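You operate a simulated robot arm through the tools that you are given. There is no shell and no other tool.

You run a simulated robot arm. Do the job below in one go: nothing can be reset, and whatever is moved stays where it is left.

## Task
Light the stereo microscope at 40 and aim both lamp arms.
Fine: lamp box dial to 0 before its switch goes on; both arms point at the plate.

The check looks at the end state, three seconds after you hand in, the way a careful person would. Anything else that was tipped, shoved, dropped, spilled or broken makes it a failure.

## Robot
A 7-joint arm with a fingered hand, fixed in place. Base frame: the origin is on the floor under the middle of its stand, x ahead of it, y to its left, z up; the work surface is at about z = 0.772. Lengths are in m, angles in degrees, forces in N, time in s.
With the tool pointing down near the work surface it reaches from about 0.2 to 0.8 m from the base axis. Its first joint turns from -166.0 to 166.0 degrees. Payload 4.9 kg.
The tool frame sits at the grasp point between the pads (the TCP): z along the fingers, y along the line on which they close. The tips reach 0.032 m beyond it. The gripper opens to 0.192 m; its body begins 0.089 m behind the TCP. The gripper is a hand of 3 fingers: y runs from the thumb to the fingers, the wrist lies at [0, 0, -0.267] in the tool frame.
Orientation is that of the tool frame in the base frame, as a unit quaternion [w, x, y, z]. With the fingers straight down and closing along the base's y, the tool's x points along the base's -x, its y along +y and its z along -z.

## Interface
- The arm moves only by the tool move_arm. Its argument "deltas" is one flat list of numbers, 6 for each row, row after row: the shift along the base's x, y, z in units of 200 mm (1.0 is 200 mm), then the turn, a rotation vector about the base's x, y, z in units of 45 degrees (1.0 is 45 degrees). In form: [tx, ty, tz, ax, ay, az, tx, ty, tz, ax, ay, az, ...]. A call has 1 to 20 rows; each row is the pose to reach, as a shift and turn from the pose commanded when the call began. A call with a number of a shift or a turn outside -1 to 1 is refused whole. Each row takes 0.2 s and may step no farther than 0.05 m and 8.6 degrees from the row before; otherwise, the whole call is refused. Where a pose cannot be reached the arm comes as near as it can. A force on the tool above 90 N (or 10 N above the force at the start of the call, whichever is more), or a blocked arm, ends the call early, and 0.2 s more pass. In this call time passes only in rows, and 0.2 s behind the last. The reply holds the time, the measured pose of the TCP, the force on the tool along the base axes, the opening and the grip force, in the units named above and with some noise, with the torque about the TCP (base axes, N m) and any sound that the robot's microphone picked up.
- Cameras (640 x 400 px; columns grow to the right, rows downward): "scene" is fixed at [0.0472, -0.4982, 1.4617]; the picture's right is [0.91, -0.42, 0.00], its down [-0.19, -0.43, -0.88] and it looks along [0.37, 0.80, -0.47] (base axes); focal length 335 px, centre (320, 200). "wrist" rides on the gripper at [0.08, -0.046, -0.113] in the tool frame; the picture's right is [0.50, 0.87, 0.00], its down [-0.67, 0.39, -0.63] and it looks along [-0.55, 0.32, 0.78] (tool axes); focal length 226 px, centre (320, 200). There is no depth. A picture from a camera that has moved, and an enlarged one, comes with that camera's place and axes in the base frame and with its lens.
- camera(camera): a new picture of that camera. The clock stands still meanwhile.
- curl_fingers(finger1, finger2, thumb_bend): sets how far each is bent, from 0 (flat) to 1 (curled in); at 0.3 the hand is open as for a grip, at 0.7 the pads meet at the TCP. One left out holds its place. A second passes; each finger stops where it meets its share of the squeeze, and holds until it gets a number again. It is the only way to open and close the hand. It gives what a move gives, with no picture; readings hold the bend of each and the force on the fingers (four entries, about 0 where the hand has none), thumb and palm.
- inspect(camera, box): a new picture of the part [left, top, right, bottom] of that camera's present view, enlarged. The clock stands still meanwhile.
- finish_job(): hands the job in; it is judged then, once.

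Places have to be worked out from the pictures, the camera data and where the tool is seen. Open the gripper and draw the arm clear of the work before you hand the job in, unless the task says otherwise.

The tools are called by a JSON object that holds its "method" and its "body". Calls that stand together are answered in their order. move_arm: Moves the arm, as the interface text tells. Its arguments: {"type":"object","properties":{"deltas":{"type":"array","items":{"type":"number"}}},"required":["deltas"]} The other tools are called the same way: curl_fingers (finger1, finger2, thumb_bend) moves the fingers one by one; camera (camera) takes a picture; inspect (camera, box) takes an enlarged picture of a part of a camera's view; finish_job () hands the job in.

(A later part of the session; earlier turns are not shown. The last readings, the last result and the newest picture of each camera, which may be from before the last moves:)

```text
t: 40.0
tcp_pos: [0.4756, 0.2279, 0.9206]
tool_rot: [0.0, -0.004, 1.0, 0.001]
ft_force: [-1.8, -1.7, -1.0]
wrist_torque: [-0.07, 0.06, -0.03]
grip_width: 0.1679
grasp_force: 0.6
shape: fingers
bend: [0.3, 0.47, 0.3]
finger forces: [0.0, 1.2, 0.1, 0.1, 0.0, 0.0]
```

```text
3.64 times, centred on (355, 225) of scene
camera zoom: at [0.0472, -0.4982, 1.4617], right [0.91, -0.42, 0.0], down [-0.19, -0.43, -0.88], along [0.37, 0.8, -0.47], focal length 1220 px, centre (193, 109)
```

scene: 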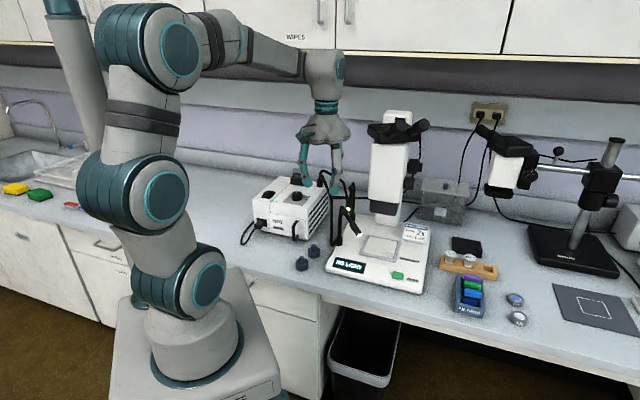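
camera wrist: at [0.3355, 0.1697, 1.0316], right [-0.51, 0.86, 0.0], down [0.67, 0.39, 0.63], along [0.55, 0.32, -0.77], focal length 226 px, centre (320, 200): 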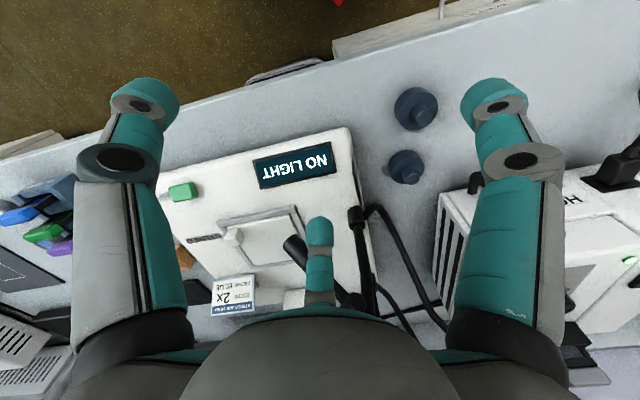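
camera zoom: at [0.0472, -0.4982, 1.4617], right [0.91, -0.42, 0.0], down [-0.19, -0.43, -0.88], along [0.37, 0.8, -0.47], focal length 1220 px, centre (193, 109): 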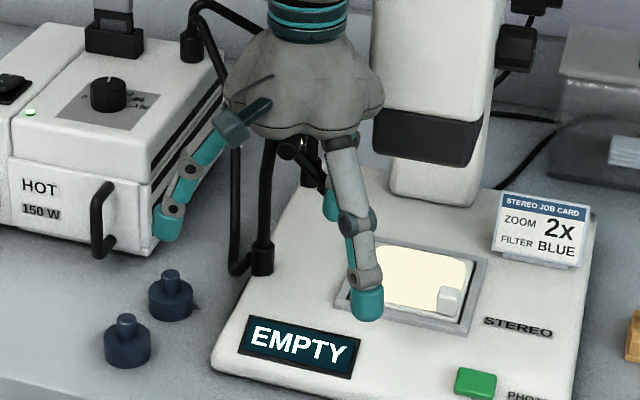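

A bright patch appeared on the plate and the display changed from "NO LIGHT" to "EMPTY", so the front lamp is now aimed. I back the finger away and lift clear.

{"method": "move_arm", "body": {"deltas": [-0.05, -0.05, 0, 0, 0, 0, -0.15, -0.08, 0, 0, 0, 0, -0.25, -0.08, 0.1, 0, 0, 0, -0.28, -0.05, 0.3, 0, 0, 0, -0.28, 0, 0.5, 0, 0, 0, -0.28, 0, 0.7, 0, 0, 0]}}

{"method": "camera", "body": {"camera": "wrist"}}

{"method": "inspect", "body": {"camera": "wrist", "box": [250, 110, 430, 280]}}

{"method": "inspect", "body": {"camera": "scene", "box": [320, 170, 420, 280]}}

```text
t: 41.4
tcp_pos: [0.4176, 0.227, 1.0601]
tool_rot: [0.0, -0.003, 1.0, 0.0]
ft_force: [0.0, -0.7, -0.3]
wrist_torque: [-0.04, 0.01, -0.02]
grip_width: 0.1681
grasp_force: 0.0
shape: fingers
bend: [0.3, 0.46, 0.3]
finger forces: [0.0, 0.0, 0.0, 0.1, 0.0, 0.0]
```

```text
taken
camera wrist: at [0.3368, 0.1806, 1.1724], right [-0.51, 0.86, 0.0], down [0.67, 0.39, 0.63], along [0.54, 0.32, -0.78], focal length 226 px, centre (320, 200)
```

wrist: 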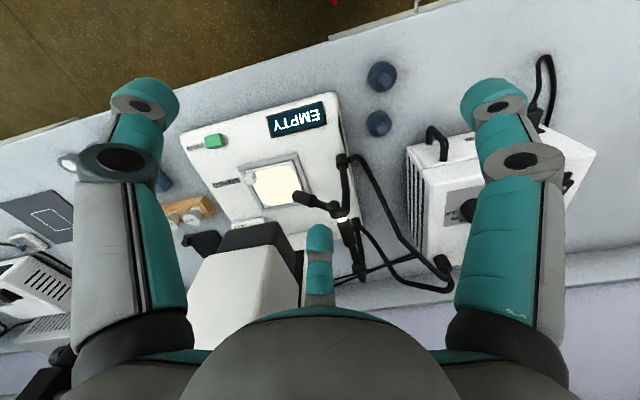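

```text
2.35 times, centred on (340, 195) of wrist
camera zoom: at [0.3368, 0.1806, 1.1724], right [-0.51, 0.86, 0.0], down [0.67, 0.39, 0.63], along [0.54, 0.32, -0.78], focal length 532 px, centre (273, 212)
```

zoom: 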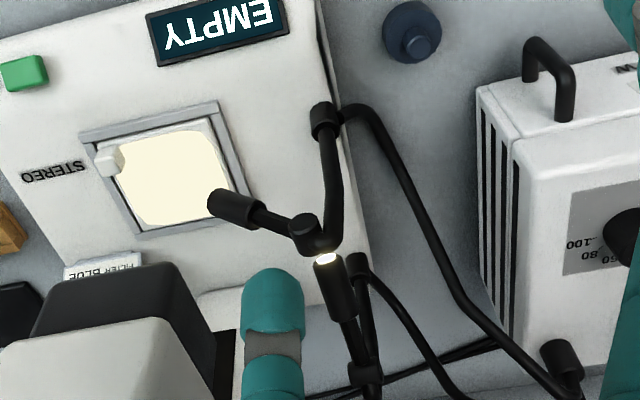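

```text
3.64 times, centred on (370, 225) of scene
camera zoom: at [0.0472, -0.4982, 1.4617], right [0.91, -0.42, 0.0], down [-0.19, -0.43, -0.88], along [0.37, 0.8, -0.47], focal length 1220 px, centre (138, 109)
```

zoom: 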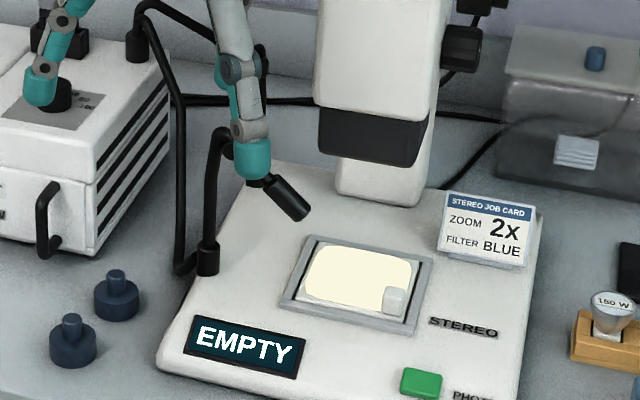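

The front lamp holds its aim. For the rear lamp I triangulate the knuckle at (0.581, 0.397, 0.954) and the tip at (0.532, 0.336, 0.917), so it needs about 20° more pitch and 37° of yaw. I yaw the hand by -60° so that it stays clear of the front arm, the cables and the microscope head, and position above the rear lamp.

{"method": "curl_fingers", "body": {"finger1": 0.58, "finger2": 0.5, "thumb_bend": 0.35}}

{"method": "move_arm", "body": {"deltas": [0.025, 0.078, 0, 0, 0, -0.167, 0.05, 0.156, 0, 0, 0, -0.333, 0.075, 0.234, 0, 0, 0, -0.5, 0.1, 0.312, 0, 0, 0, -0.667, 0.125, 0.39, 0, 0, 0, -0.833, 0.15, 0.468, 0, 0, 0, -1.0]}}

{"method": "move_arm", "body": {"deltas": [0.078, 0.112, 0, 0, 0, -0.167, 0.156, 0.225, 0, 0, 0, -0.333, 0.234, 0.3375, -0.05, 0, 0, -0.333]}}

{"method": "camera", "body": {"camera": "wrist"}}

{"method": "inspect", "body": {"camera": "scene", "box": [270, 80, 450, 260]}}

```text
t: 42.4
tcp_pos: [0.4181, 0.2284, 1.0603]
tool_rot: [0.0, -0.003, 1.0, 0.0]
ft_force: [0.6, -0.4, -0.2]
wrist_torque: [0.01, -0.03, -0.01]
grip_width: 0.1046
grasp_force: 0.0
shape: fingers
bend: [0.57, 0.5, 0.35]
finger forces: [0.1, 0.0, 0.0, 0.1, 0.1, 0.0]
```

```text
t: 43.8
tcp_pos: [0.4509, 0.3223, 1.0602]
tool_rot: [-0.001, 0.381, 0.924, 0.0]
ft_force: [-0.3, 0.2, -0.7]
wrist_torque: [-0.02, 0.02, -0.03]
grip_width: 0.105
grasp_force: 0.0
shape: fingers
bend: [0.57, 0.5, 0.35]
finger forces: [0.1, 0.0, 0.0, 0.0, 0.0, 0.0]
```

```text
t: 44.6
tcp_pos: [0.4977, 0.3881, 1.0491]
tool_rot: [0.0, 0.498, 0.867, 0.001]
ft_force: [1.0, -0.2, 0.4]
wrist_torque: [-0.02, -0.03, 0.01]
grip_width: 0.1049
grasp_force: 0.1
shape: fingers
bend: [0.57, 0.5, 0.35]
finger forces: [0.0, 0.1, 0.0, 0.0, 0.0, 0.0]
```

```text
taken
camera wrist: at [0.415, 0.433, 1.162], right [0.5, 0.87, 0.0], down [0.67, -0.38, 0.63], along [0.55, -0.31, -0.77], focal length 226 px, centre (320, 200)
```

wrist: 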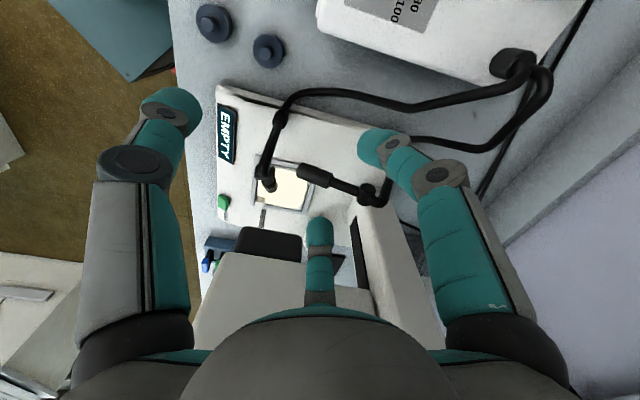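

```text
2.22 times, centred on (360, 170) of scene
camera zoom: at [0.0472, -0.4982, 1.4617], right [0.91, -0.42, 0.0], down [-0.19, -0.43, -0.88], along [0.37, 0.8, -0.47], focal length 745 px, centre (231, 267)
```

zoom: 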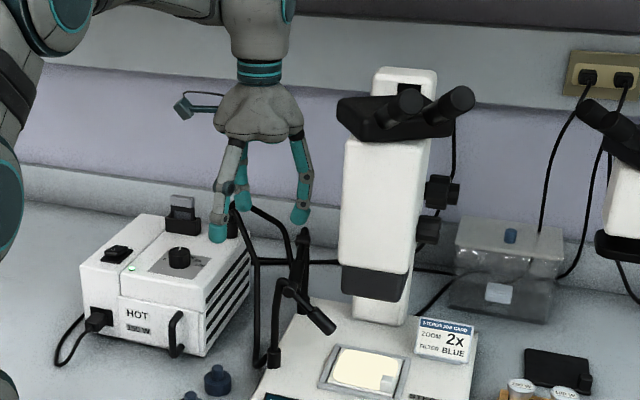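

This viewpoint shows both arms well, so I zoom to refine both lamps' poses.

{"method": "inspect", "body": {"camera": "wrist", "box": [250, 120, 410, 240]}}

{"method": "inspect", "body": {"camera": "scene", "box": [325, 165, 405, 255]}}

```text
3.33 times, centred on (330, 180) of wrist
camera zoom: at [0.415, 0.433, 1.162], right [0.5, 0.87, 0.0], down [0.67, -0.38, 0.63], along [0.55, -0.31, -0.77], focal length 754 px, centre (287, 267)
```

zoom: 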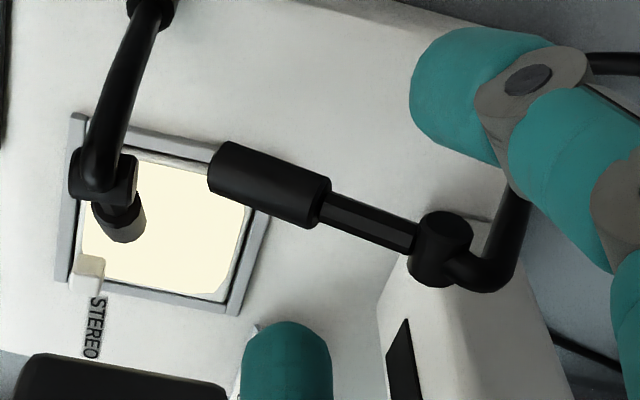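

```text
4.44 times, centred on (365, 210) of scene
camera zoom: at [0.0472, -0.4982, 1.4617], right [0.91, -0.42, 0.0], down [-0.19, -0.43, -0.88], along [0.37, 0.8, -0.47], focal length 1490 px, centre (120, 156)
```

zoom: 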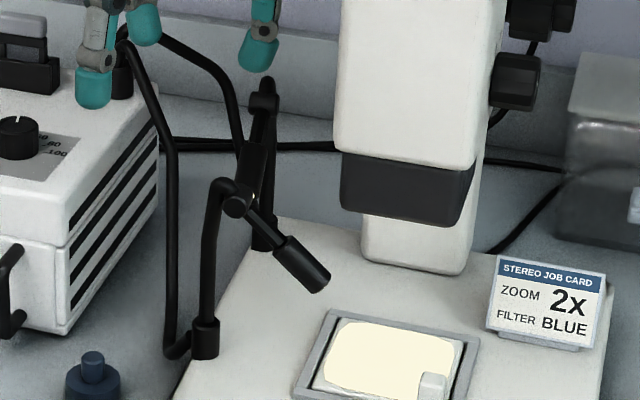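

The rear lamp estimate is confirmed, and finger2's tip is right above its barrel. I descend to contact and press its pitch down.

{"method": "move_arm", "body": {"deltas": [0, 0, -0.1, 0, 0, 0, 0, 0, -0.2, 0, 0, 0, 0, 0, -0.25, 0, 0, 0, 0, 0, -0.29, 0, 0, 0]}}

{"method": "inspect", "body": {"camera": "wrist", "box": [250, 120, 410, 240]}}

{"method": "inspect", "body": {"camera": "scene", "box": [315, 155, 395, 245]}}

```text
t: 45.6
tcp_pos: [0.4965, 0.3881, 0.9902]
tool_rot: [0.0, 0.497, 0.868, -0.001]
ft_force: [0.0, 0.8, -0.3]
wrist_torque: [0.03, 0.05, -0.02]
grip_width: 0.1047
grasp_force: 0.0
shape: fingers
bend: [0.57, 0.5, 0.35]
finger forces: [0.0, 0.1, 0.0, 0.1, 0.0, 0.0]
```

```text
3.33 times, centred on (330, 180) of wrist
camera zoom: at [0.4151, 0.4333, 1.1032], right [0.49, 0.87, 0.0], down [0.67, -0.38, 0.63], along [0.55, -0.31, -0.78], focal length 754 px, centre (287, 267)
```

zoom: 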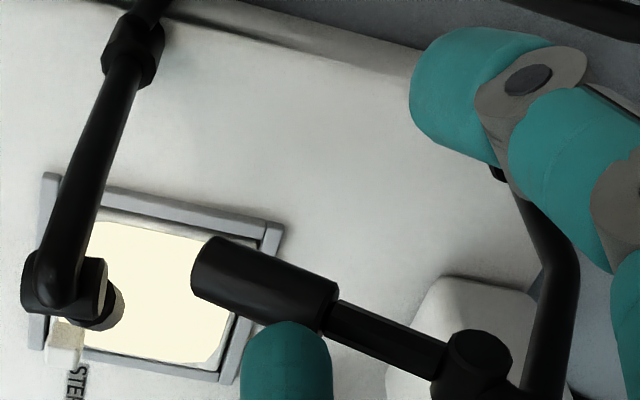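

```text
4.44 times, centred on (355, 200) of scene
camera zoom: at [0.0472, -0.4982, 1.4617], right [0.91, -0.42, 0.0], down [-0.19, -0.43, -0.88], along [0.37, 0.8, -0.47], focal length 1490 px, centre (164, 200)
```

zoom: 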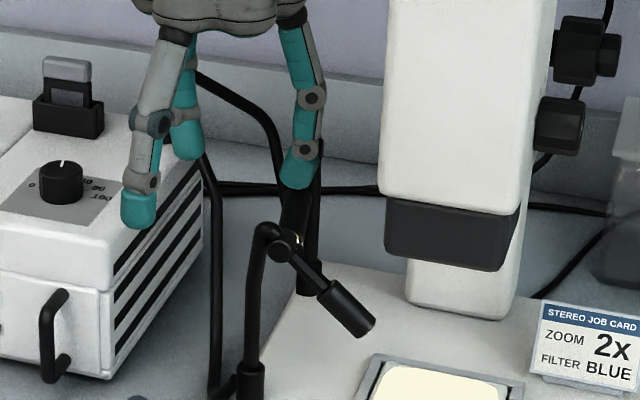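

No contact yet. I lower another 8 mm.

{"method": "move_arm", "body": {"deltas": [0, 0, -0.02, 0, 0, 0, 0, 0, -0.04, 0, 0, 0]}}

{"method": "inspect", "body": {"camera": "wrist", "box": [250, 120, 410, 240]}}

```text
t: 46.2
tcp_pos: [0.496, 0.3876, 0.984]
tool_rot: [0.0, 0.497, 0.868, 0.0]
ft_force: [-0.3, 0.1, 0.9]
wrist_torque: [-0.04, -0.09, 0.0]
grip_width: 0.105
grasp_force: 0.6
shape: fingers
bend: [0.57, 0.5, 0.35]
finger forces: [0.0, 1.2, 0.1, 0.0, 0.0, 0.1]
```

```text
3.33 times, centred on (330, 180) of wrist
camera zoom: at [0.4142, 0.4334, 1.0967], right [0.49, 0.87, 0.0], down [0.67, -0.38, 0.63], along [0.55, -0.31, -0.77], focal length 754 px, centre (287, 267)
```

zoom: 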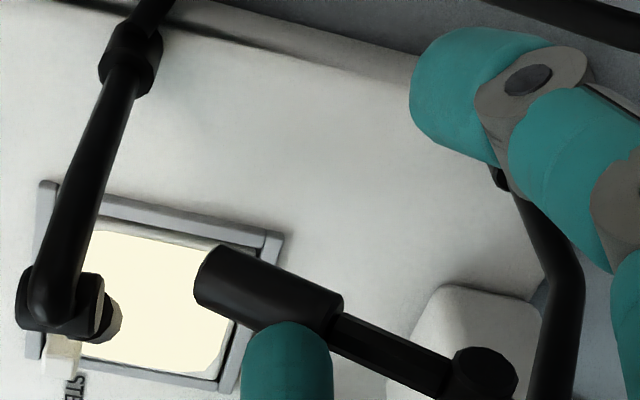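

Contact at 1.2 N. I continue pressing another 14 mm, which should bring the pitch to around 45°.

{"method": "move_arm", "body": {"deltas": [0, 0, -0.025, 0, 0, 0, 0, 0, -0.05, 0, 0, 0, 0, 0, -0.07, 0, 0, 0]}}

{"method": "inspect", "body": {"camera": "wrist", "box": [250, 120, 410, 240]}}

{"method": "inspect", "body": {"camera": "scene", "box": [315, 155, 395, 245]}}

```text
t: 47.0
tcp_pos: [0.4959, 0.3889, 0.9682]
tool_rot: [0.0, 0.498, 0.867, 0.0]
ft_force: [-0.4, 0.1, 0.7]
wrist_torque: [0.02, 0.0, -0.02]
grip_width: 0.105
grasp_force: 0.8
shape: fingers
bend: [0.57, 0.5, 0.35]
finger forces: [0.0, 0.6, 0.0, 0.0, 0.1, 0.0]
```

```text
3.33 times, centred on (330, 180) of wrist
camera zoom: at [0.4143, 0.4335, 1.0814], right [0.49, 0.87, 0.0], down [0.67, -0.38, 0.63], along [0.55, -0.31, -0.78], focal length 754 px, centre (287, 267)
```

zoom: 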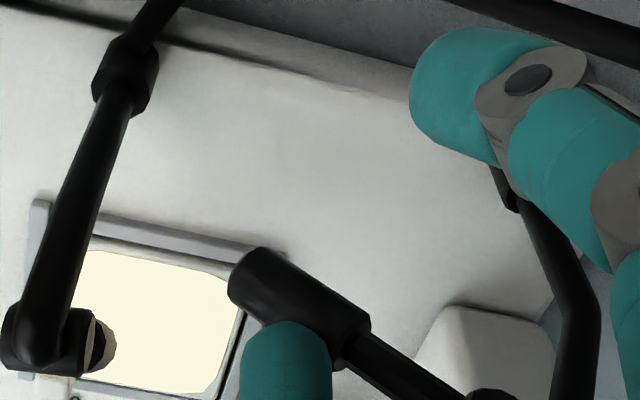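

```text
4.44 times, centred on (355, 200) of scene
camera zoom: at [0.0472, -0.4982, 1.4617], right [0.91, -0.42, 0.0], down [-0.19, -0.43, -0.88], along [0.37, 0.8, -0.47], focal length 1490 px, centre (164, 200)
```

zoom: 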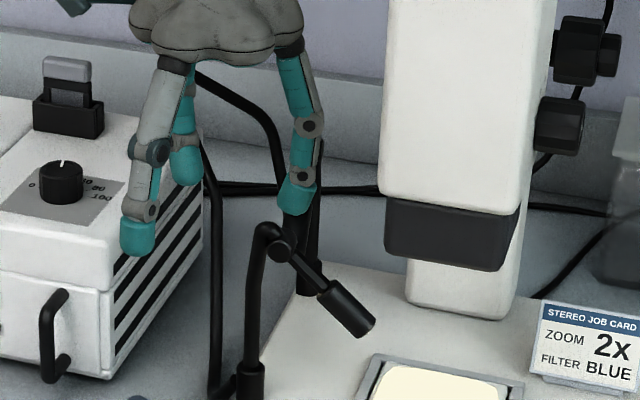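

By the tip position the rear lamp is at about 42° pitch. I press 4 mm more, then lift off and move to its outer side for the yaw push.

{"method": "move_arm", "body": {"deltas": [0, 0, -0.02, 0, 0, 0]}}

{"method": "move_arm", "body": {"deltas": [0, 0, 0.1, 0, 0, 0, 0, 0, 0.25, 0, 0, 0, 0, 0, 0.38, 0, 0, 0]}}

{"method": "inspect", "body": {"camera": "wrist", "box": [250, 120, 410, 240]}}

{"method": "inspect", "body": {"camera": "scene", "box": [315, 155, 395, 245]}}

```text
t: 47.4
tcp_pos: [0.4965, 0.3879, 0.9652]
tool_rot: [0.0, 0.497, 0.868, 0.0]
ft_force: [-0.4, 0.0, -0.2]
wrist_torque: [-0.04, -0.02, 0.01]
grip_width: 0.1047
grasp_force: 0.4
shape: fingers
bend: [0.57, 0.5, 0.35]
finger forces: [0.1, 0.6, 0.1, 0.0, 0.1, 0.1]
```

```text
t: 48.2
tcp_pos: [0.4956, 0.3884, 1.0422]
tool_rot: [-0.001, 0.498, 0.867, 0.001]
ft_force: [-0.2, -0.2, -0.2]
wrist_torque: [0.03, 0.03, 0.02]
grip_width: 0.1048
grasp_force: 0.0
shape: fingers
bend: [0.57, 0.5, 0.35]
finger forces: [0.1, 0.0, 0.1, 0.0, 0.1, 0.0]
```

```text
3.33 times, centred on (330, 180) of wrist
camera zoom: at [0.4147, 0.4327, 1.1537], right [0.49, 0.87, 0.0], down [0.67, -0.38, 0.63], along [0.55, -0.31, -0.78], focal length 754 px, centre (287, 267)
```

zoom: 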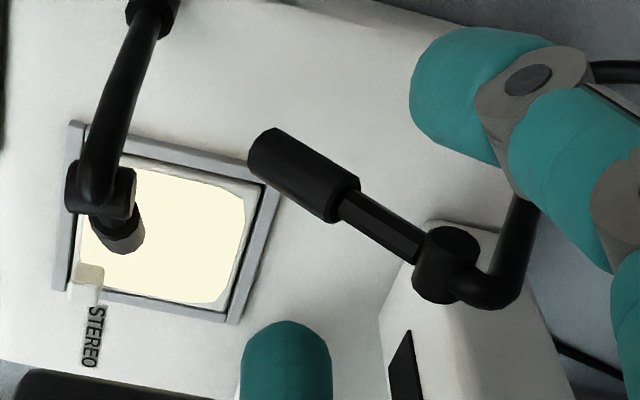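

```text
4.44 times, centred on (355, 200) of scene
camera zoom: at [0.0472, -0.4982, 1.4617], right [0.91, -0.42, 0.0], down [-0.19, -0.43, -0.88], along [0.37, 0.8, -0.47], focal length 1490 px, centre (164, 200)
```

zoom: 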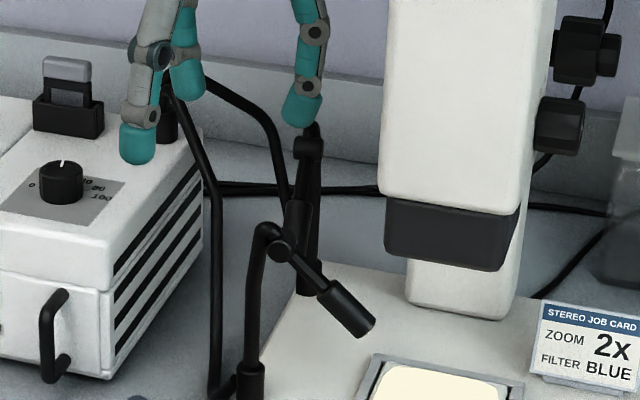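

The rear lamp is now at about 43° pitch. I move the finger to its outer side and lower it beside the barrel.

{"method": "move_arm", "body": {"deltas": [-0.054, 0.07, 0, 0, 0, 0, -0.108, 0.14, 0, 0, 0, 0, -0.108, 0.14, -0.15, 0, 0, 0, -0.108, 0.14, -0.3, 0, 0, 0, -0.108, 0.14, -0.4, 0, 0, 0, -0.108, 0.14, -0.48, 0, 0, 0]}}

{"method": "camera", "body": {"camera": "wrist"}}

{"method": "inspect", "body": {"camera": "scene", "box": [285, 145, 405, 265]}}

```text
t: 49.6
tcp_pos: [0.4756, 0.4173, 0.948]
tool_rot: [0.0, 0.497, 0.867, 0.001]
ft_force: [-0.3, 0.7, 0.4]
wrist_torque: [-0.01, 0.01, 0.01]
grip_width: 0.1046
grasp_force: 0.2
shape: fingers
bend: [0.57, 0.5, 0.35]
finger forces: [0.0, 0.0, 0.0, 0.0, 0.0, 0.0]
```

```text
taken
camera wrist: at [0.3935, 0.4623, 1.06], right [0.49, 0.87, 0.0], down [0.67, -0.38, 0.63], along [0.55, -0.31, -0.77], focal length 226 px, centre (320, 200)
```

wrist: 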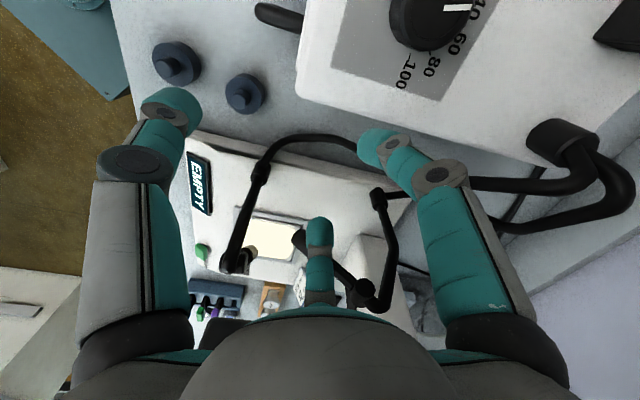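

```text
3.33 times, centred on (345, 205) of scene
camera zoom: at [0.0472, -0.4982, 1.4617], right [0.91, -0.42, 0.0], down [-0.19, -0.43, -0.88], along [0.37, 0.8, -0.47], focal length 1118 px, centre (237, 183)
```

zoom: 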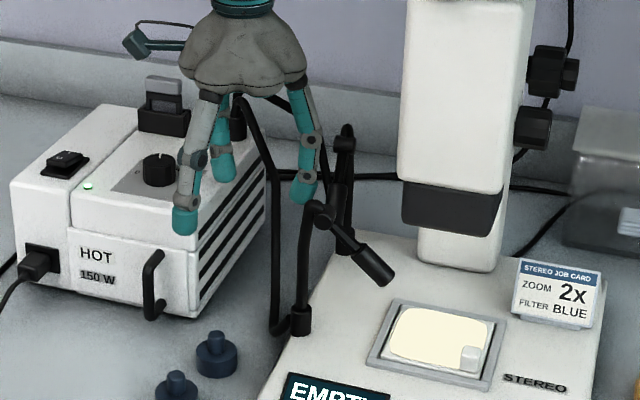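

Everything is clear around the hand. I push the rear lamp along an arc around its socket, about half way first.

{"method": "move_arm", "body": {"deltas": [0.037, -0.0215, 0, 0, 0, 0, 0.0715, -0.065, 0, 0, 0, 0, 0.111, -0.1035, 0, 0, 0, 0, 0.155, -0.1375, 0, 0, 0, 0]}}

{"method": "camera", "body": {"camera": "wrist"}}

{"method": "inspect", "body": {"camera": "scene", "box": [285, 145, 405, 265]}}

```text
t: 50.6
tcp_pos: [0.5058, 0.3874, 0.9458]
tool_rot: [0.0, 0.497, 0.868, 0.0]
ft_force: [-0.8, 0.6, 0.3]
wrist_torque: [0.04, -0.01, 0.01]
grip_width: 0.1047
grasp_force: 0.2
shape: fingers
bend: [0.57, 0.51, 0.35]
finger forces: [0.1, 1.1, 0.0, 0.1, 0.2, 0.0]
```

```text
taken
camera wrist: at [0.4244, 0.4333, 1.0583], right [0.49, 0.87, 0.0], down [0.67, -0.38, 0.63], along [0.55, -0.31, -0.78], focal length 226 px, centre (320, 200)
```

wrist: 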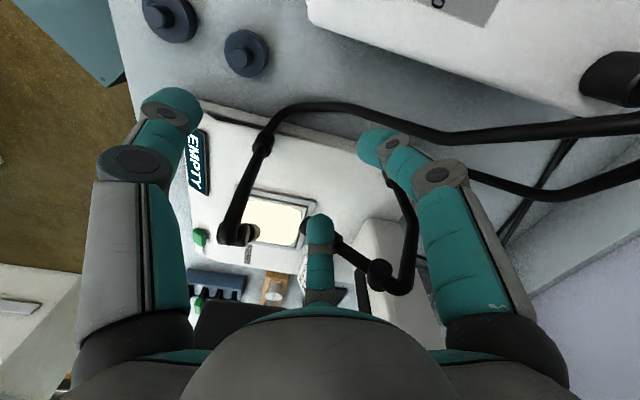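

```text
3.33 times, centred on (345, 205) of scene
camera zoom: at [0.0472, -0.4982, 1.4617], right [0.91, -0.42, 0.0], down [-0.19, -0.43, -0.88], along [0.37, 0.8, -0.47], focal length 1118 px, centre (237, 183)
```

zoom: 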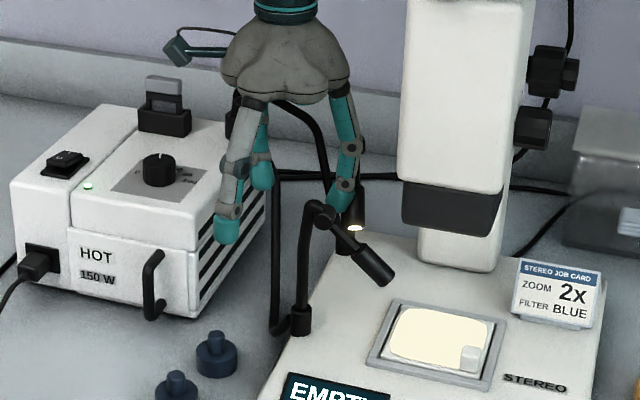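

The rear lamp is following, with about 1 N on the finger. I continue to near the final angle.

{"method": "move_arm", "body": {"deltas": [0.048, -0.028, 0, 0, 0, 0, 0.0985, -0.05, 0, 0, 0, 0]}}

{"method": "camera", "body": {"camera": "wrist"}}

{"method": "inspect", "body": {"camera": "scene", "box": [315, 155, 435, 275]}}

```text
t: 51.2
tcp_pos: [0.5258, 0.3787, 0.9461]
tool_rot: [0.0, 0.498, 0.867, 0.0]
ft_force: [-1.2, 0.3, 0.8]
wrist_torque: [-0.03, 0.01, 0.03]
grip_width: 0.1049
grasp_force: 0.7
shape: fingers
bend: [0.57, 0.52, 0.35]
finger forces: [0.0, 1.7, 0.0, 0.1, 0.0, 0.0]
```

```text
taken
camera wrist: at [0.4438, 0.4235, 1.0576], right [0.49, 0.87, 0.0], down [0.67, -0.38, 0.63], along [0.55, -0.31, -0.78], focal length 226 px, centre (320, 200)
```

wrist: 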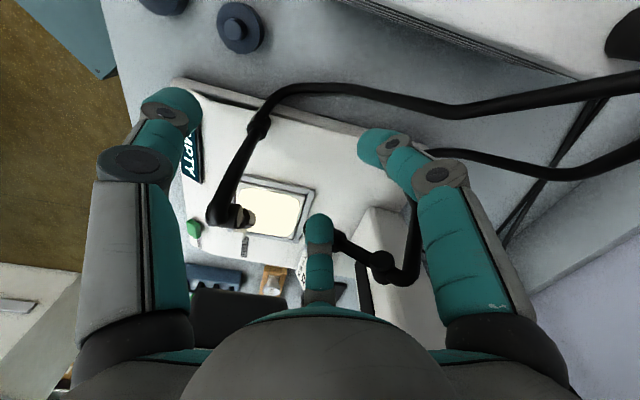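

```text
3.33 times, centred on (375, 215) of scene
camera zoom: at [0.0472, -0.4982, 1.4617], right [0.91, -0.42, 0.0], down [-0.19, -0.43, -0.88], along [0.37, 0.8, -0.47], focal length 1118 px, centre (137, 150)
```

zoom: 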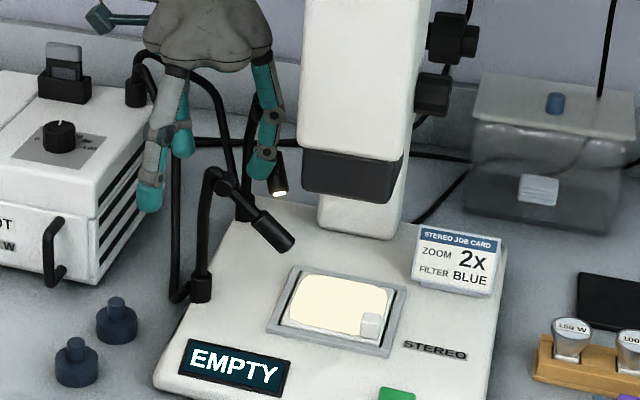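

The rear lamp is near -102° azimuth and needs about -91°. I push the remaining bit.

{"method": "move_arm", "body": {"deltas": [0.038, -0.012, 0, 0, 0, 0, 0.0845, -0.022, 0, 0, 0, 0]}}

{"method": "inspect", "body": {"camera": "scene", "box": [335, 175, 415, 275]}}

{"method": "inspect", "body": {"camera": "wrist", "box": [180, 130, 420, 320]}}

```text
t: 51.8
tcp_pos: [0.5423, 0.3737, 0.9457]
tool_rot: [0.001, 0.497, 0.868, 0.0]
ft_force: [-1.2, 0.0, -0.4]
wrist_torque: [0.02, 0.09, -0.02]
grip_width: 0.1051
grasp_force: 0.7
shape: fingers
bend: [0.57, 0.52, 0.35]
finger forces: [0.0, 1.7, 0.0, 0.1, 0.0, 0.1]
```

```text
4.00 times, centred on (375, 225) of scene
camera zoom: at [0.0472, -0.4982, 1.4617], right [0.91, -0.42, 0.0], down [-0.19, -0.43, -0.88], along [0.37, 0.8, -0.47], focal length 1341 px, centre (100, 100)
```

zoom: 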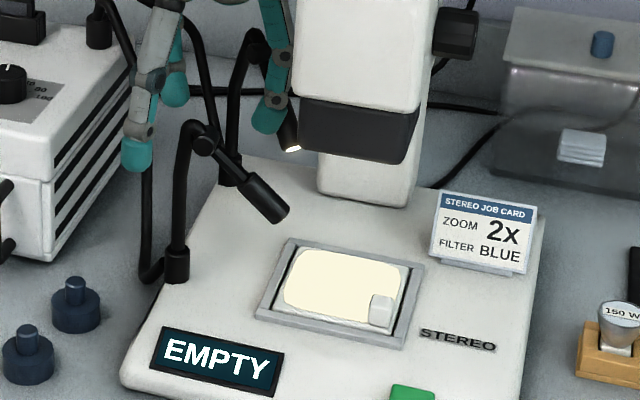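

```text
2.11 times, centred on (300, 225) of wrist
camera zoom: at [0.4605, 0.4195, 1.0582], right [0.49, 0.87, 0.0], down [0.67, -0.38, 0.63], along [0.55, -0.31, -0.78], focal length 476 px, centre (362, 147)
```

zoom: 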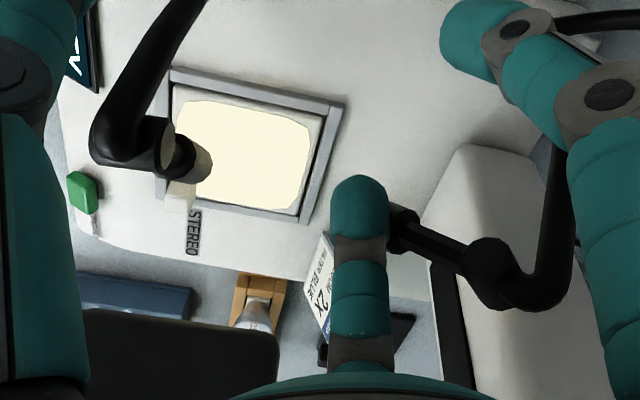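

The rear lamp now reads about -93° azimuth and points at the plate. I back the finger off and lift to check both lamps.

{"method": "move_arm", "body": {"deltas": [-0.06, 0.03, 0, 0, 0, 0, -0.16, 0.08, 0, 0, 0, 0, -0.26, 0.1, 0.05, 0, 0, 0, -0.3, 0.1, 0.2, 0, 0, 0, -0.3, 0.1, 0.4, 0, 0, 0, -0.3, 0.1, 0.55, 0, 0, 0]}}

{"method": "camera", "body": {"camera": "wrist"}}

{"method": "inspect", "body": {"camera": "wrist", "box": [230, 110, 410, 260]}}

{"method": "inspect", "body": {"camera": "scene", "box": [325, 165, 415, 275]}}

```text
t: 53.2
tcp_pos: [0.481, 0.3918, 1.0555]
tool_rot: [-0.001, 0.497, 0.868, 0.0]
ft_force: [-0.1, 0.2, -0.3]
wrist_torque: [-0.01, 0.0, -0.01]
grip_width: 0.1048
grasp_force: 0.0
shape: fingers
bend: [0.57, 0.5, 0.35]
finger forces: [0.0, 0.0, 0.1, 0.0, 0.1, 0.1]
```

```text
taken
camera wrist: at [0.3999, 0.4377, 1.1674], right [0.49, 0.87, 0.0], down [0.67, -0.38, 0.63], along [0.55, -0.31, -0.78], focal length 226 px, centre (320, 200)
```

wrist: 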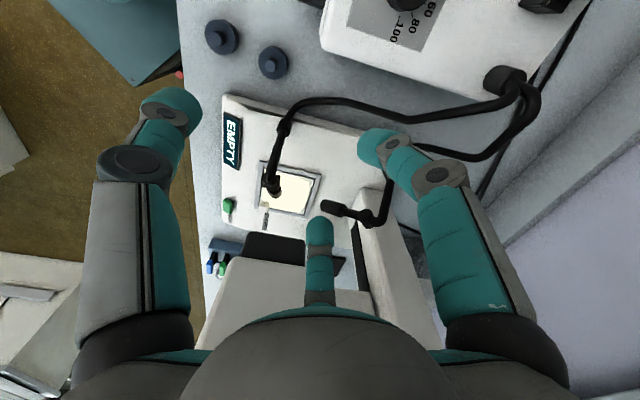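

```text
2.67 times, centred on (320, 185) of wrist
camera zoom: at [0.3999, 0.4377, 1.1674], right [0.49, 0.87, 0.0], down [0.67, -0.38, 0.63], along [0.55, -0.31, -0.78], focal length 603 px, centre (320, 240)
```

zoom: 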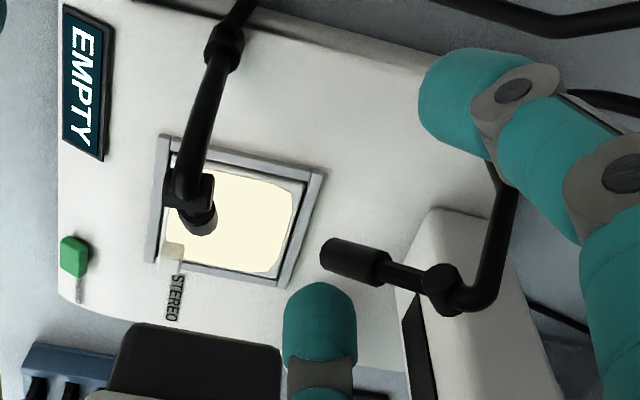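

```text
3.64 times, centred on (370, 220) of scene
camera zoom: at [0.0472, -0.4982, 1.4617], right [0.91, -0.42, 0.0], down [-0.19, -0.43, -0.88], along [0.37, 0.8, -0.47], focal length 1220 px, centre (138, 127)
```

zoom: 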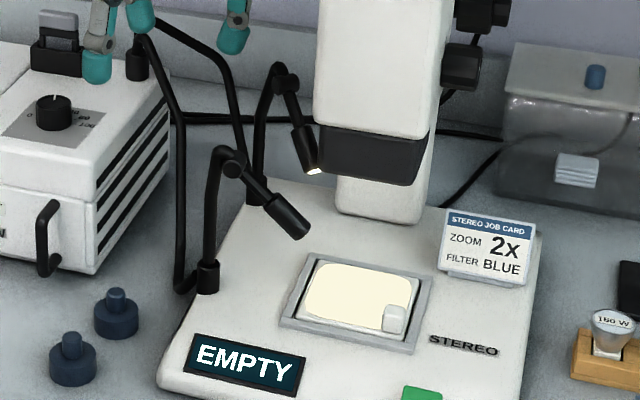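

The rear lamp's line now meets the plate within a few millimetres of its centre. The front lamp's line lands about 2.5 cm past centre, at roughly 42° pitch where 48° is ideal. I improve its margin by opening finger1 and placing finger2 over the front lamp's barrel again.

{"method": "curl_fingers", "body": {"finger1": 0.33, "finger2": 0.5, "thumb_bend": 0.33}}

{"method": "move_arm", "body": {"deltas": [0.02, -0.157, 0, 0, 0, 0, 0.04, -0.315, 0, 0, 0, 0, 0.061, -0.472, 0, 0, 0, 0, 0.061, -0.472, -0.15, 0, 0, 0, 0.061, -0.472, -0.3, 0, 0, 0, 0.061, -0.472, -0.4, 0, 0, 0]}}

{"method": "camera", "body": {"camera": "wrist"}}

{"method": "inspect", "body": {"camera": "scene", "box": [290, 120, 410, 260]}}

```text
t: 54.2
tcp_pos: [0.4824, 0.3923, 1.0553]
tool_rot: [-0.001, 0.496, 0.868, 0.0]
ft_force: [0.7, 0.9, 0.1]
wrist_torque: [-0.02, 0.0, 0.01]
grip_width: 0.1555
grasp_force: 0.1
shape: fingers
bend: [0.33, 0.5, 0.33]
finger forces: [0.0, 0.0, 0.0, 0.0, 0.0, 0.0]
```

```text
t: 55.6
tcp_pos: [0.4948, 0.2989, 0.9751]
tool_rot: [0.0, 0.497, 0.868, 0.0]
ft_force: [-11.4, 10.7, 3.7]
wrist_torque: [-0.49, -0.69, 0.22]
grip_width: 0.1557
grasp_force: 7.8
shape: fingers
bend: [0.33, 0.54, 0.33]
finger forces: [0.1, 15.1, 0.1, 0.1, 0.0, 0.0]
```

```text
taken
camera wrist: at [0.4138, 0.3443, 1.0881], right [0.49, 0.87, 0.0], down [0.67, -0.38, 0.63], along [0.55, -0.31, -0.78], focal length 226 px, centre (320, 200)
```

wrist: 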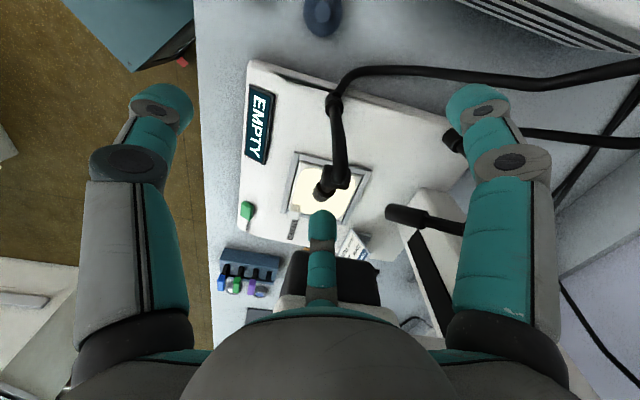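

```text
2.86 times, centred on (350, 190) of scene
camera zoom: at [0.0472, -0.4982, 1.4617], right [0.91, -0.42, 0.0], down [-0.19, -0.43, -0.88], along [0.37, 0.8, -0.47], focal length 958 px, centre (234, 229)
```

zoom: 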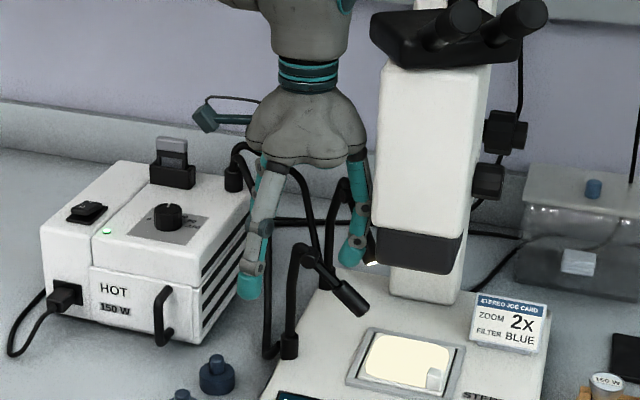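

The reading shows about 15 N pushing the hand toward -x, +y, so finger2 is touching the side of the microscope head. I back straight away from it at once.

{"method": "move_arm", "body": {"deltas": [-0.05, 0.05, 0, 0, 0, 0, -0.12, 0.12, 0, 0, 0, 0, -0.12, 0.12, 0.15, 0, 0, 0, -0.12, 0.12, 0.3, 0, 0, 0, -0.12, 0.2, 0.4, 0, 0, 0]}}

{"method": "camera", "body": {"camera": "scene"}}

{"method": "inspect", "body": {"camera": "scene", "box": [325, 100, 445, 300]}}

{"method": "camera", "body": {"camera": "wrist"}}

```text
t: 56.8
tcp_pos: [0.4711, 0.3394, 1.0564]
tool_rot: [-0.001, 0.496, 0.868, 0.0]
ft_force: [0.0, 0.1, 0.1]
wrist_torque: [-0.04, -0.04, -0.02]
grip_width: 0.1557
grasp_force: 0.1
shape: fingers
bend: [0.33, 0.5, 0.33]
finger forces: [0.0, 0.0, 0.1, 0.0, 0.0, 0.0]
```

```text
taken
```

scene: 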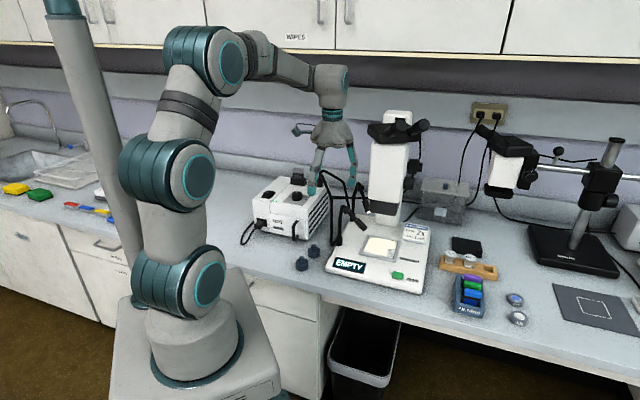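

```text
2.00 times, centred on (385, 200) of scene
camera zoom: at [0.0472, -0.4982, 1.4617], right [0.91, -0.42, 0.0], down [-0.19, -0.43, -0.88], along [0.37, 0.8, -0.47], focal length 671 px, centre (190, 200)
```

zoom: 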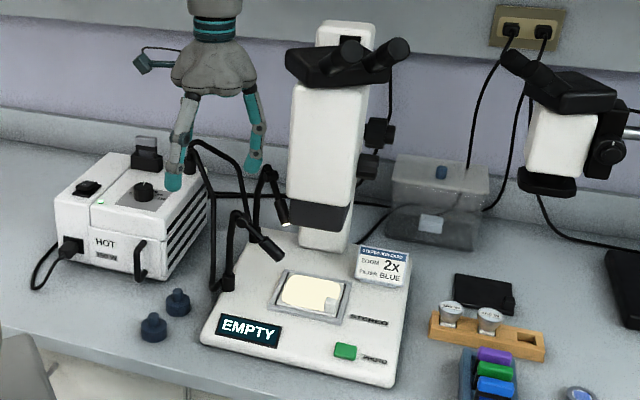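

```text
taken
camera wrist: at [0.3886, 0.3834, 1.1695], right [0.49, 0.87, 0.0], down [0.67, -0.38, 0.63], along [0.55, -0.31, -0.78], focal length 226 px, centre (320, 200)
```

wrist: 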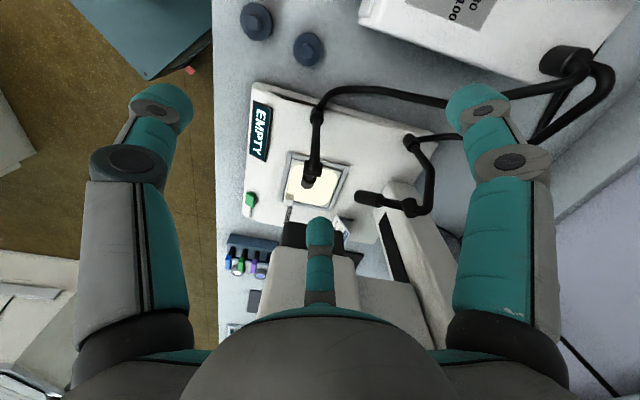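

Free again with zero force. I repeat the exact initial close-up of the microscope to check nothing shifted.

{"method": "inspect", "body": {"camera": "scene", "box": [310, 100, 470, 300]}}

{"method": "inspect", "body": {"camera": "scene", "box": [390, 215, 440, 250]}}

{"method": "inspect", "body": {"camera": "scene", "box": [325, 255, 435, 300]}}

```text
2.00 times, centred on (390, 200) of scene
camera zoom: at [0.0472, -0.4982, 1.4617], right [0.91, -0.42, 0.0], down [-0.19, -0.43, -0.88], along [0.37, 0.8, -0.47], focal length 671 px, centre (180, 200)
```

zoom: 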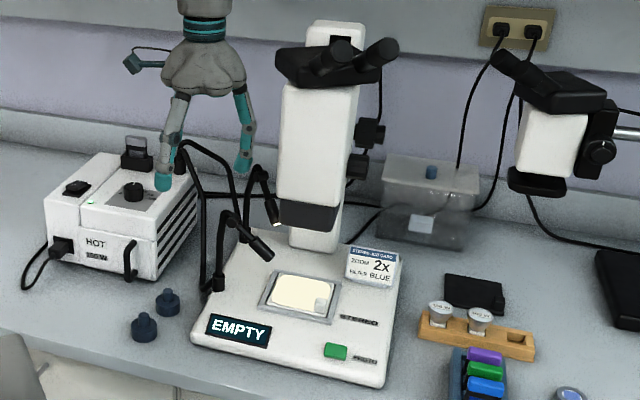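

```text
11.43 times, centred on (415, 232) of scene
camera zoom: at [0.0472, -0.4982, 1.4617], right [0.91, -0.42, 0.0], down [-0.19, -0.43, -0.88], along [0.37, 0.8, -0.47], focal length 3833 px, centre (-766, -171)
```

zoom: 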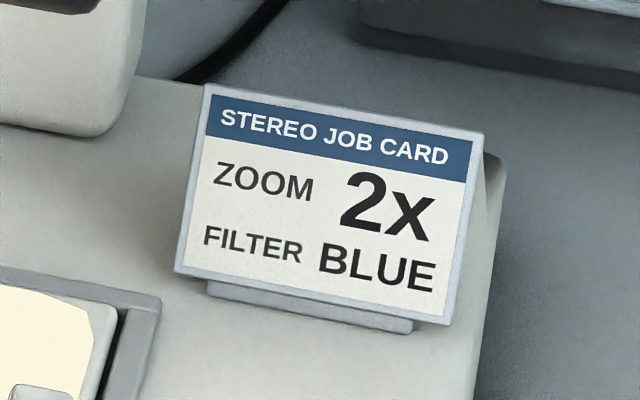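

```text
5.82 times, centred on (380, 278) of scene
camera zoom: at [0.0472, -0.4982, 1.4617], right [0.91, -0.42, 0.0], down [-0.19, -0.43, -0.88], along [0.37, 0.8, -0.47], focal length 1951 px, centre (-29, -251)
```

zoom: 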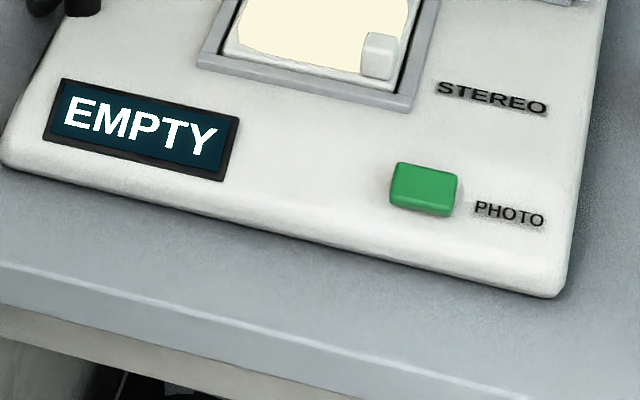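

The card, button and stage edges match the first pictures pixel for pixel, so the microscope did not move. I compare the light patch now with the earlier one taken when only the front lamp was aimed, using the same crop.

{"method": "inspect", "body": {"camera": "scene", "box": [325, 165, 405, 255]}}

{"method": "inspect", "body": {"camera": "scene", "box": [350, 225, 410, 270]}}

{"method": "inspect", "body": {"camera": "wrist", "box": [260, 130, 440, 260]}}

```text
4.44 times, centred on (365, 210) of scene
camera zoom: at [0.0472, -0.4982, 1.4617], right [0.91, -0.42, 0.0], down [-0.19, -0.43, -0.88], along [0.37, 0.8, -0.47], focal length 1490 px, centre (120, 156)
```

zoom: 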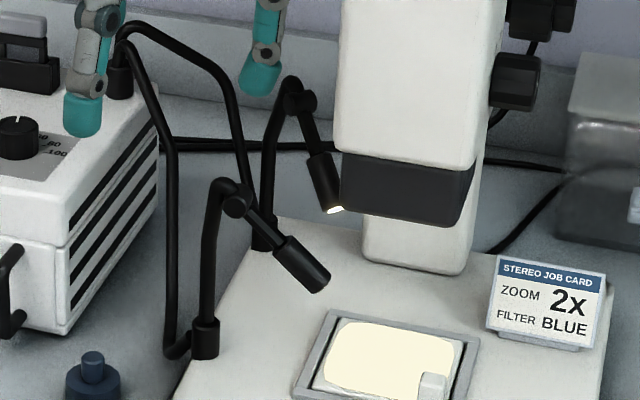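

```text
8.89 times, centred on (380, 248) of scene
camera zoom: at [0.0472, -0.4982, 1.4617], right [0.91, -0.42, 0.0], down [-0.19, -0.43, -0.88], along [0.37, 0.8, -0.47], focal length 2981 px, centre (-213, -222)
```

zoom: 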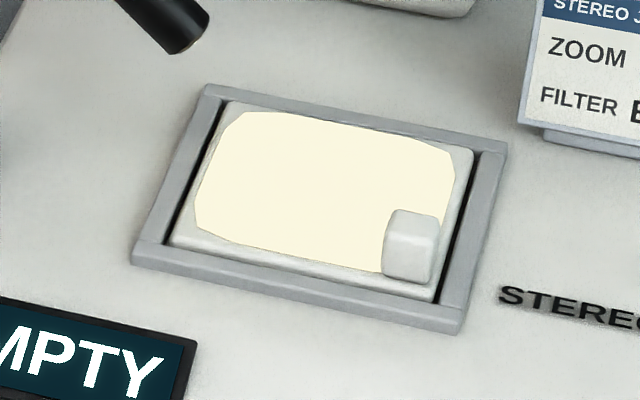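

```text
3.08 times, centred on (350, 195) of wrist
camera zoom: at [0.3886, 0.3834, 1.1695], right [0.49, 0.87, 0.0], down [0.67, -0.38, 0.63], along [0.55, -0.31, -0.78], focal length 696 px, centre (228, 215)
```

zoom: 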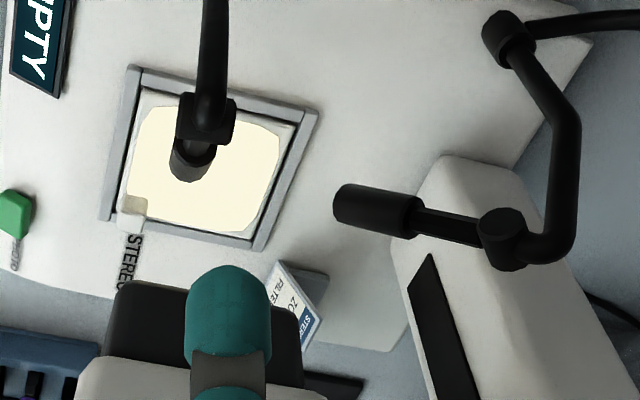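

The front lamp has not moved. I can safely steepen it by working from farther left with finger2 nearly straight, so the hand stays well away from the microscope head. I set that up and check the tip position above the lamp before touching.

{"method": "curl_fingers", "body": {"finger1": 0.5, "finger2": 0.3, "thumb_bend": 0.35}}

{"method": "move_arm", "body": {"deltas": [-0.044, -0.036, 0, 0, 0, 0, -0.088, -0.072, 0, 0, 0, 0, -0.088, -0.072, -0.15, 0, 0, 0, -0.088, -0.072, -0.28, 0, 0, 0]}}

{"method": "camera", "body": {"camera": "wrist"}}

{"method": "inspect", "body": {"camera": "wrist", "box": [260, 130, 400, 280]}}

{"method": "inspect", "body": {"camera": "scene", "box": [290, 130, 410, 260]}}

```text
t: 57.8
tcp_pos: [0.471, 0.3386, 1.0562]
tool_rot: [0.0, 0.497, 0.868, 0.0]
ft_force: [-0.2, 0.5, 0.3]
wrist_torque: [0.04, -0.02, -0.01]
grip_width: 0.1178
grasp_force: 0.1
shape: fingers
bend: [0.5, 0.3, 0.35]
finger forces: [0.1, 0.0, 0.0, 0.0, 0.0, 0.1]
```

```text
t: 58.8
tcp_pos: [0.4523, 0.3259, 1.0002]
tool_rot: [0.001, 0.497, 0.868, 0.0]
ft_force: [0.3, 0.1, 0.5]
wrist_torque: [0.0, 0.03, -0.01]
grip_width: 0.1179
grasp_force: 0.0
shape: fingers
bend: [0.5, 0.3, 0.35]
finger forces: [0.1, 0.0, 0.1, 0.0, 0.0, 0.1]
```

```text
taken
camera wrist: at [0.371, 0.3718, 1.1121], right [0.49, 0.87, 0.0], down [0.67, -0.38, 0.63], along [0.55, -0.31, -0.78], focal length 226 px, centre (320, 200)
```

wrist: 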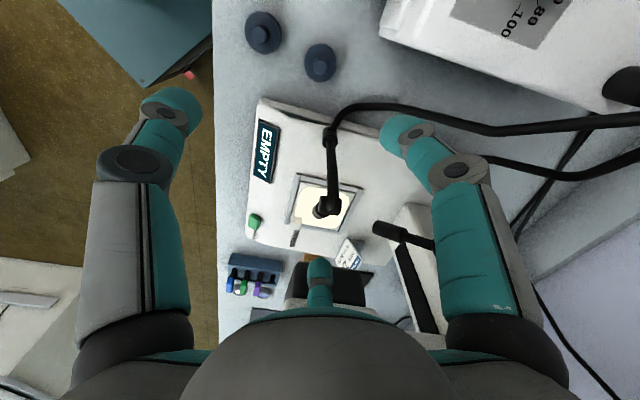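

```text
2.67 times, centred on (330, 205) of wrist
camera zoom: at [0.371, 0.3718, 1.1121], right [0.49, 0.87, 0.0], down [0.67, -0.38, 0.63], along [0.55, -0.31, -0.78], focal length 603 px, centre (293, 187)
```

zoom: 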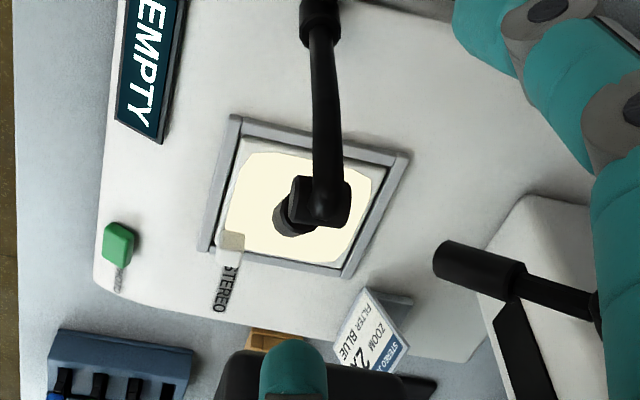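

```text
3.08 times, centred on (350, 195) of scene
camera zoom: at [0.0472, -0.4982, 1.4617], right [0.91, -0.42, 0.0], down [-0.19, -0.43, -0.88], along [0.37, 0.8, -0.47], focal length 1032 px, centre (228, 215)
```

zoom: 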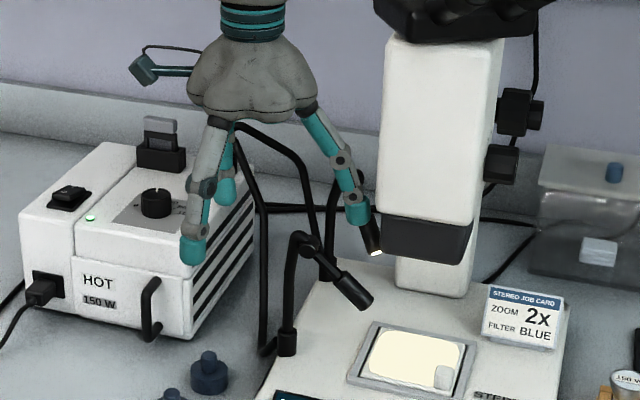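

Finger2's tip triangulates to (0.5465, 0.2717), right above the front lamp's barrel, with the hand well clear of the microscope head. I lower it to just above contact.

{"method": "move_arm", "body": {"deltas": [0, 0, -0.1, 0, 0, 0, 0, 0, -0.2, 0, 0, 0, 0, 0, -0.255, 0, 0, 0]}}

{"method": "inspect", "body": {"camera": "wrist", "box": [260, 130, 400, 280]}}

{"method": "inspect", "body": {"camera": "scene", "box": [330, 180, 390, 240]}}

```text
t: 59.6
tcp_pos: [0.4537, 0.3255, 0.9477]
tool_rot: [0.0, 0.498, 0.867, 0.0]
ft_force: [0.5, -0.9, -0.1]
wrist_torque: [0.02, 0.02, -0.02]
grip_width: 0.1177
grasp_force: 0.0
shape: fingers
bend: [0.5, 0.3, 0.35]
finger forces: [0.0, 0.0, 0.1, 0.1, 0.0, 0.1]
```

```text
2.67 times, centred on (330, 205) of wrist
camera zoom: at [0.3715, 0.3711, 1.061], right [0.49, 0.87, 0.0], down [0.67, -0.38, 0.63], along [0.55, -0.31, -0.78], focal length 603 px, centre (293, 187)
```

zoom: 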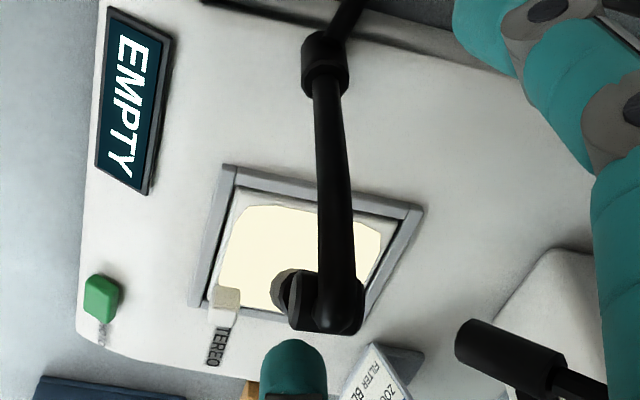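

```text
6.67 times, centred on (360, 210) of scene
camera zoom: at [0.0472, -0.4982, 1.4617], right [0.91, -0.42, 0.0], down [-0.19, -0.43, -0.88], along [0.37, 0.8, -0.47], focal length 2236 px, centre (53, 133)
```

zoom: 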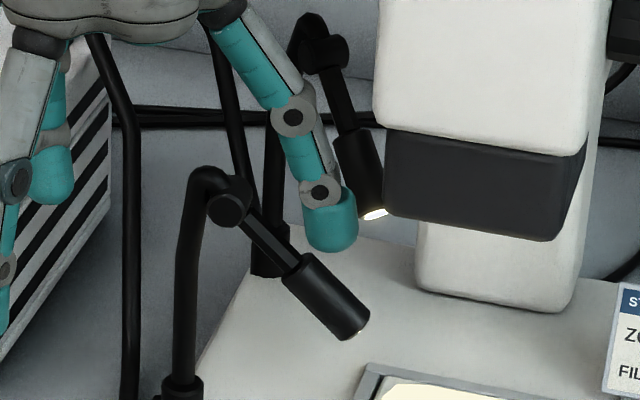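

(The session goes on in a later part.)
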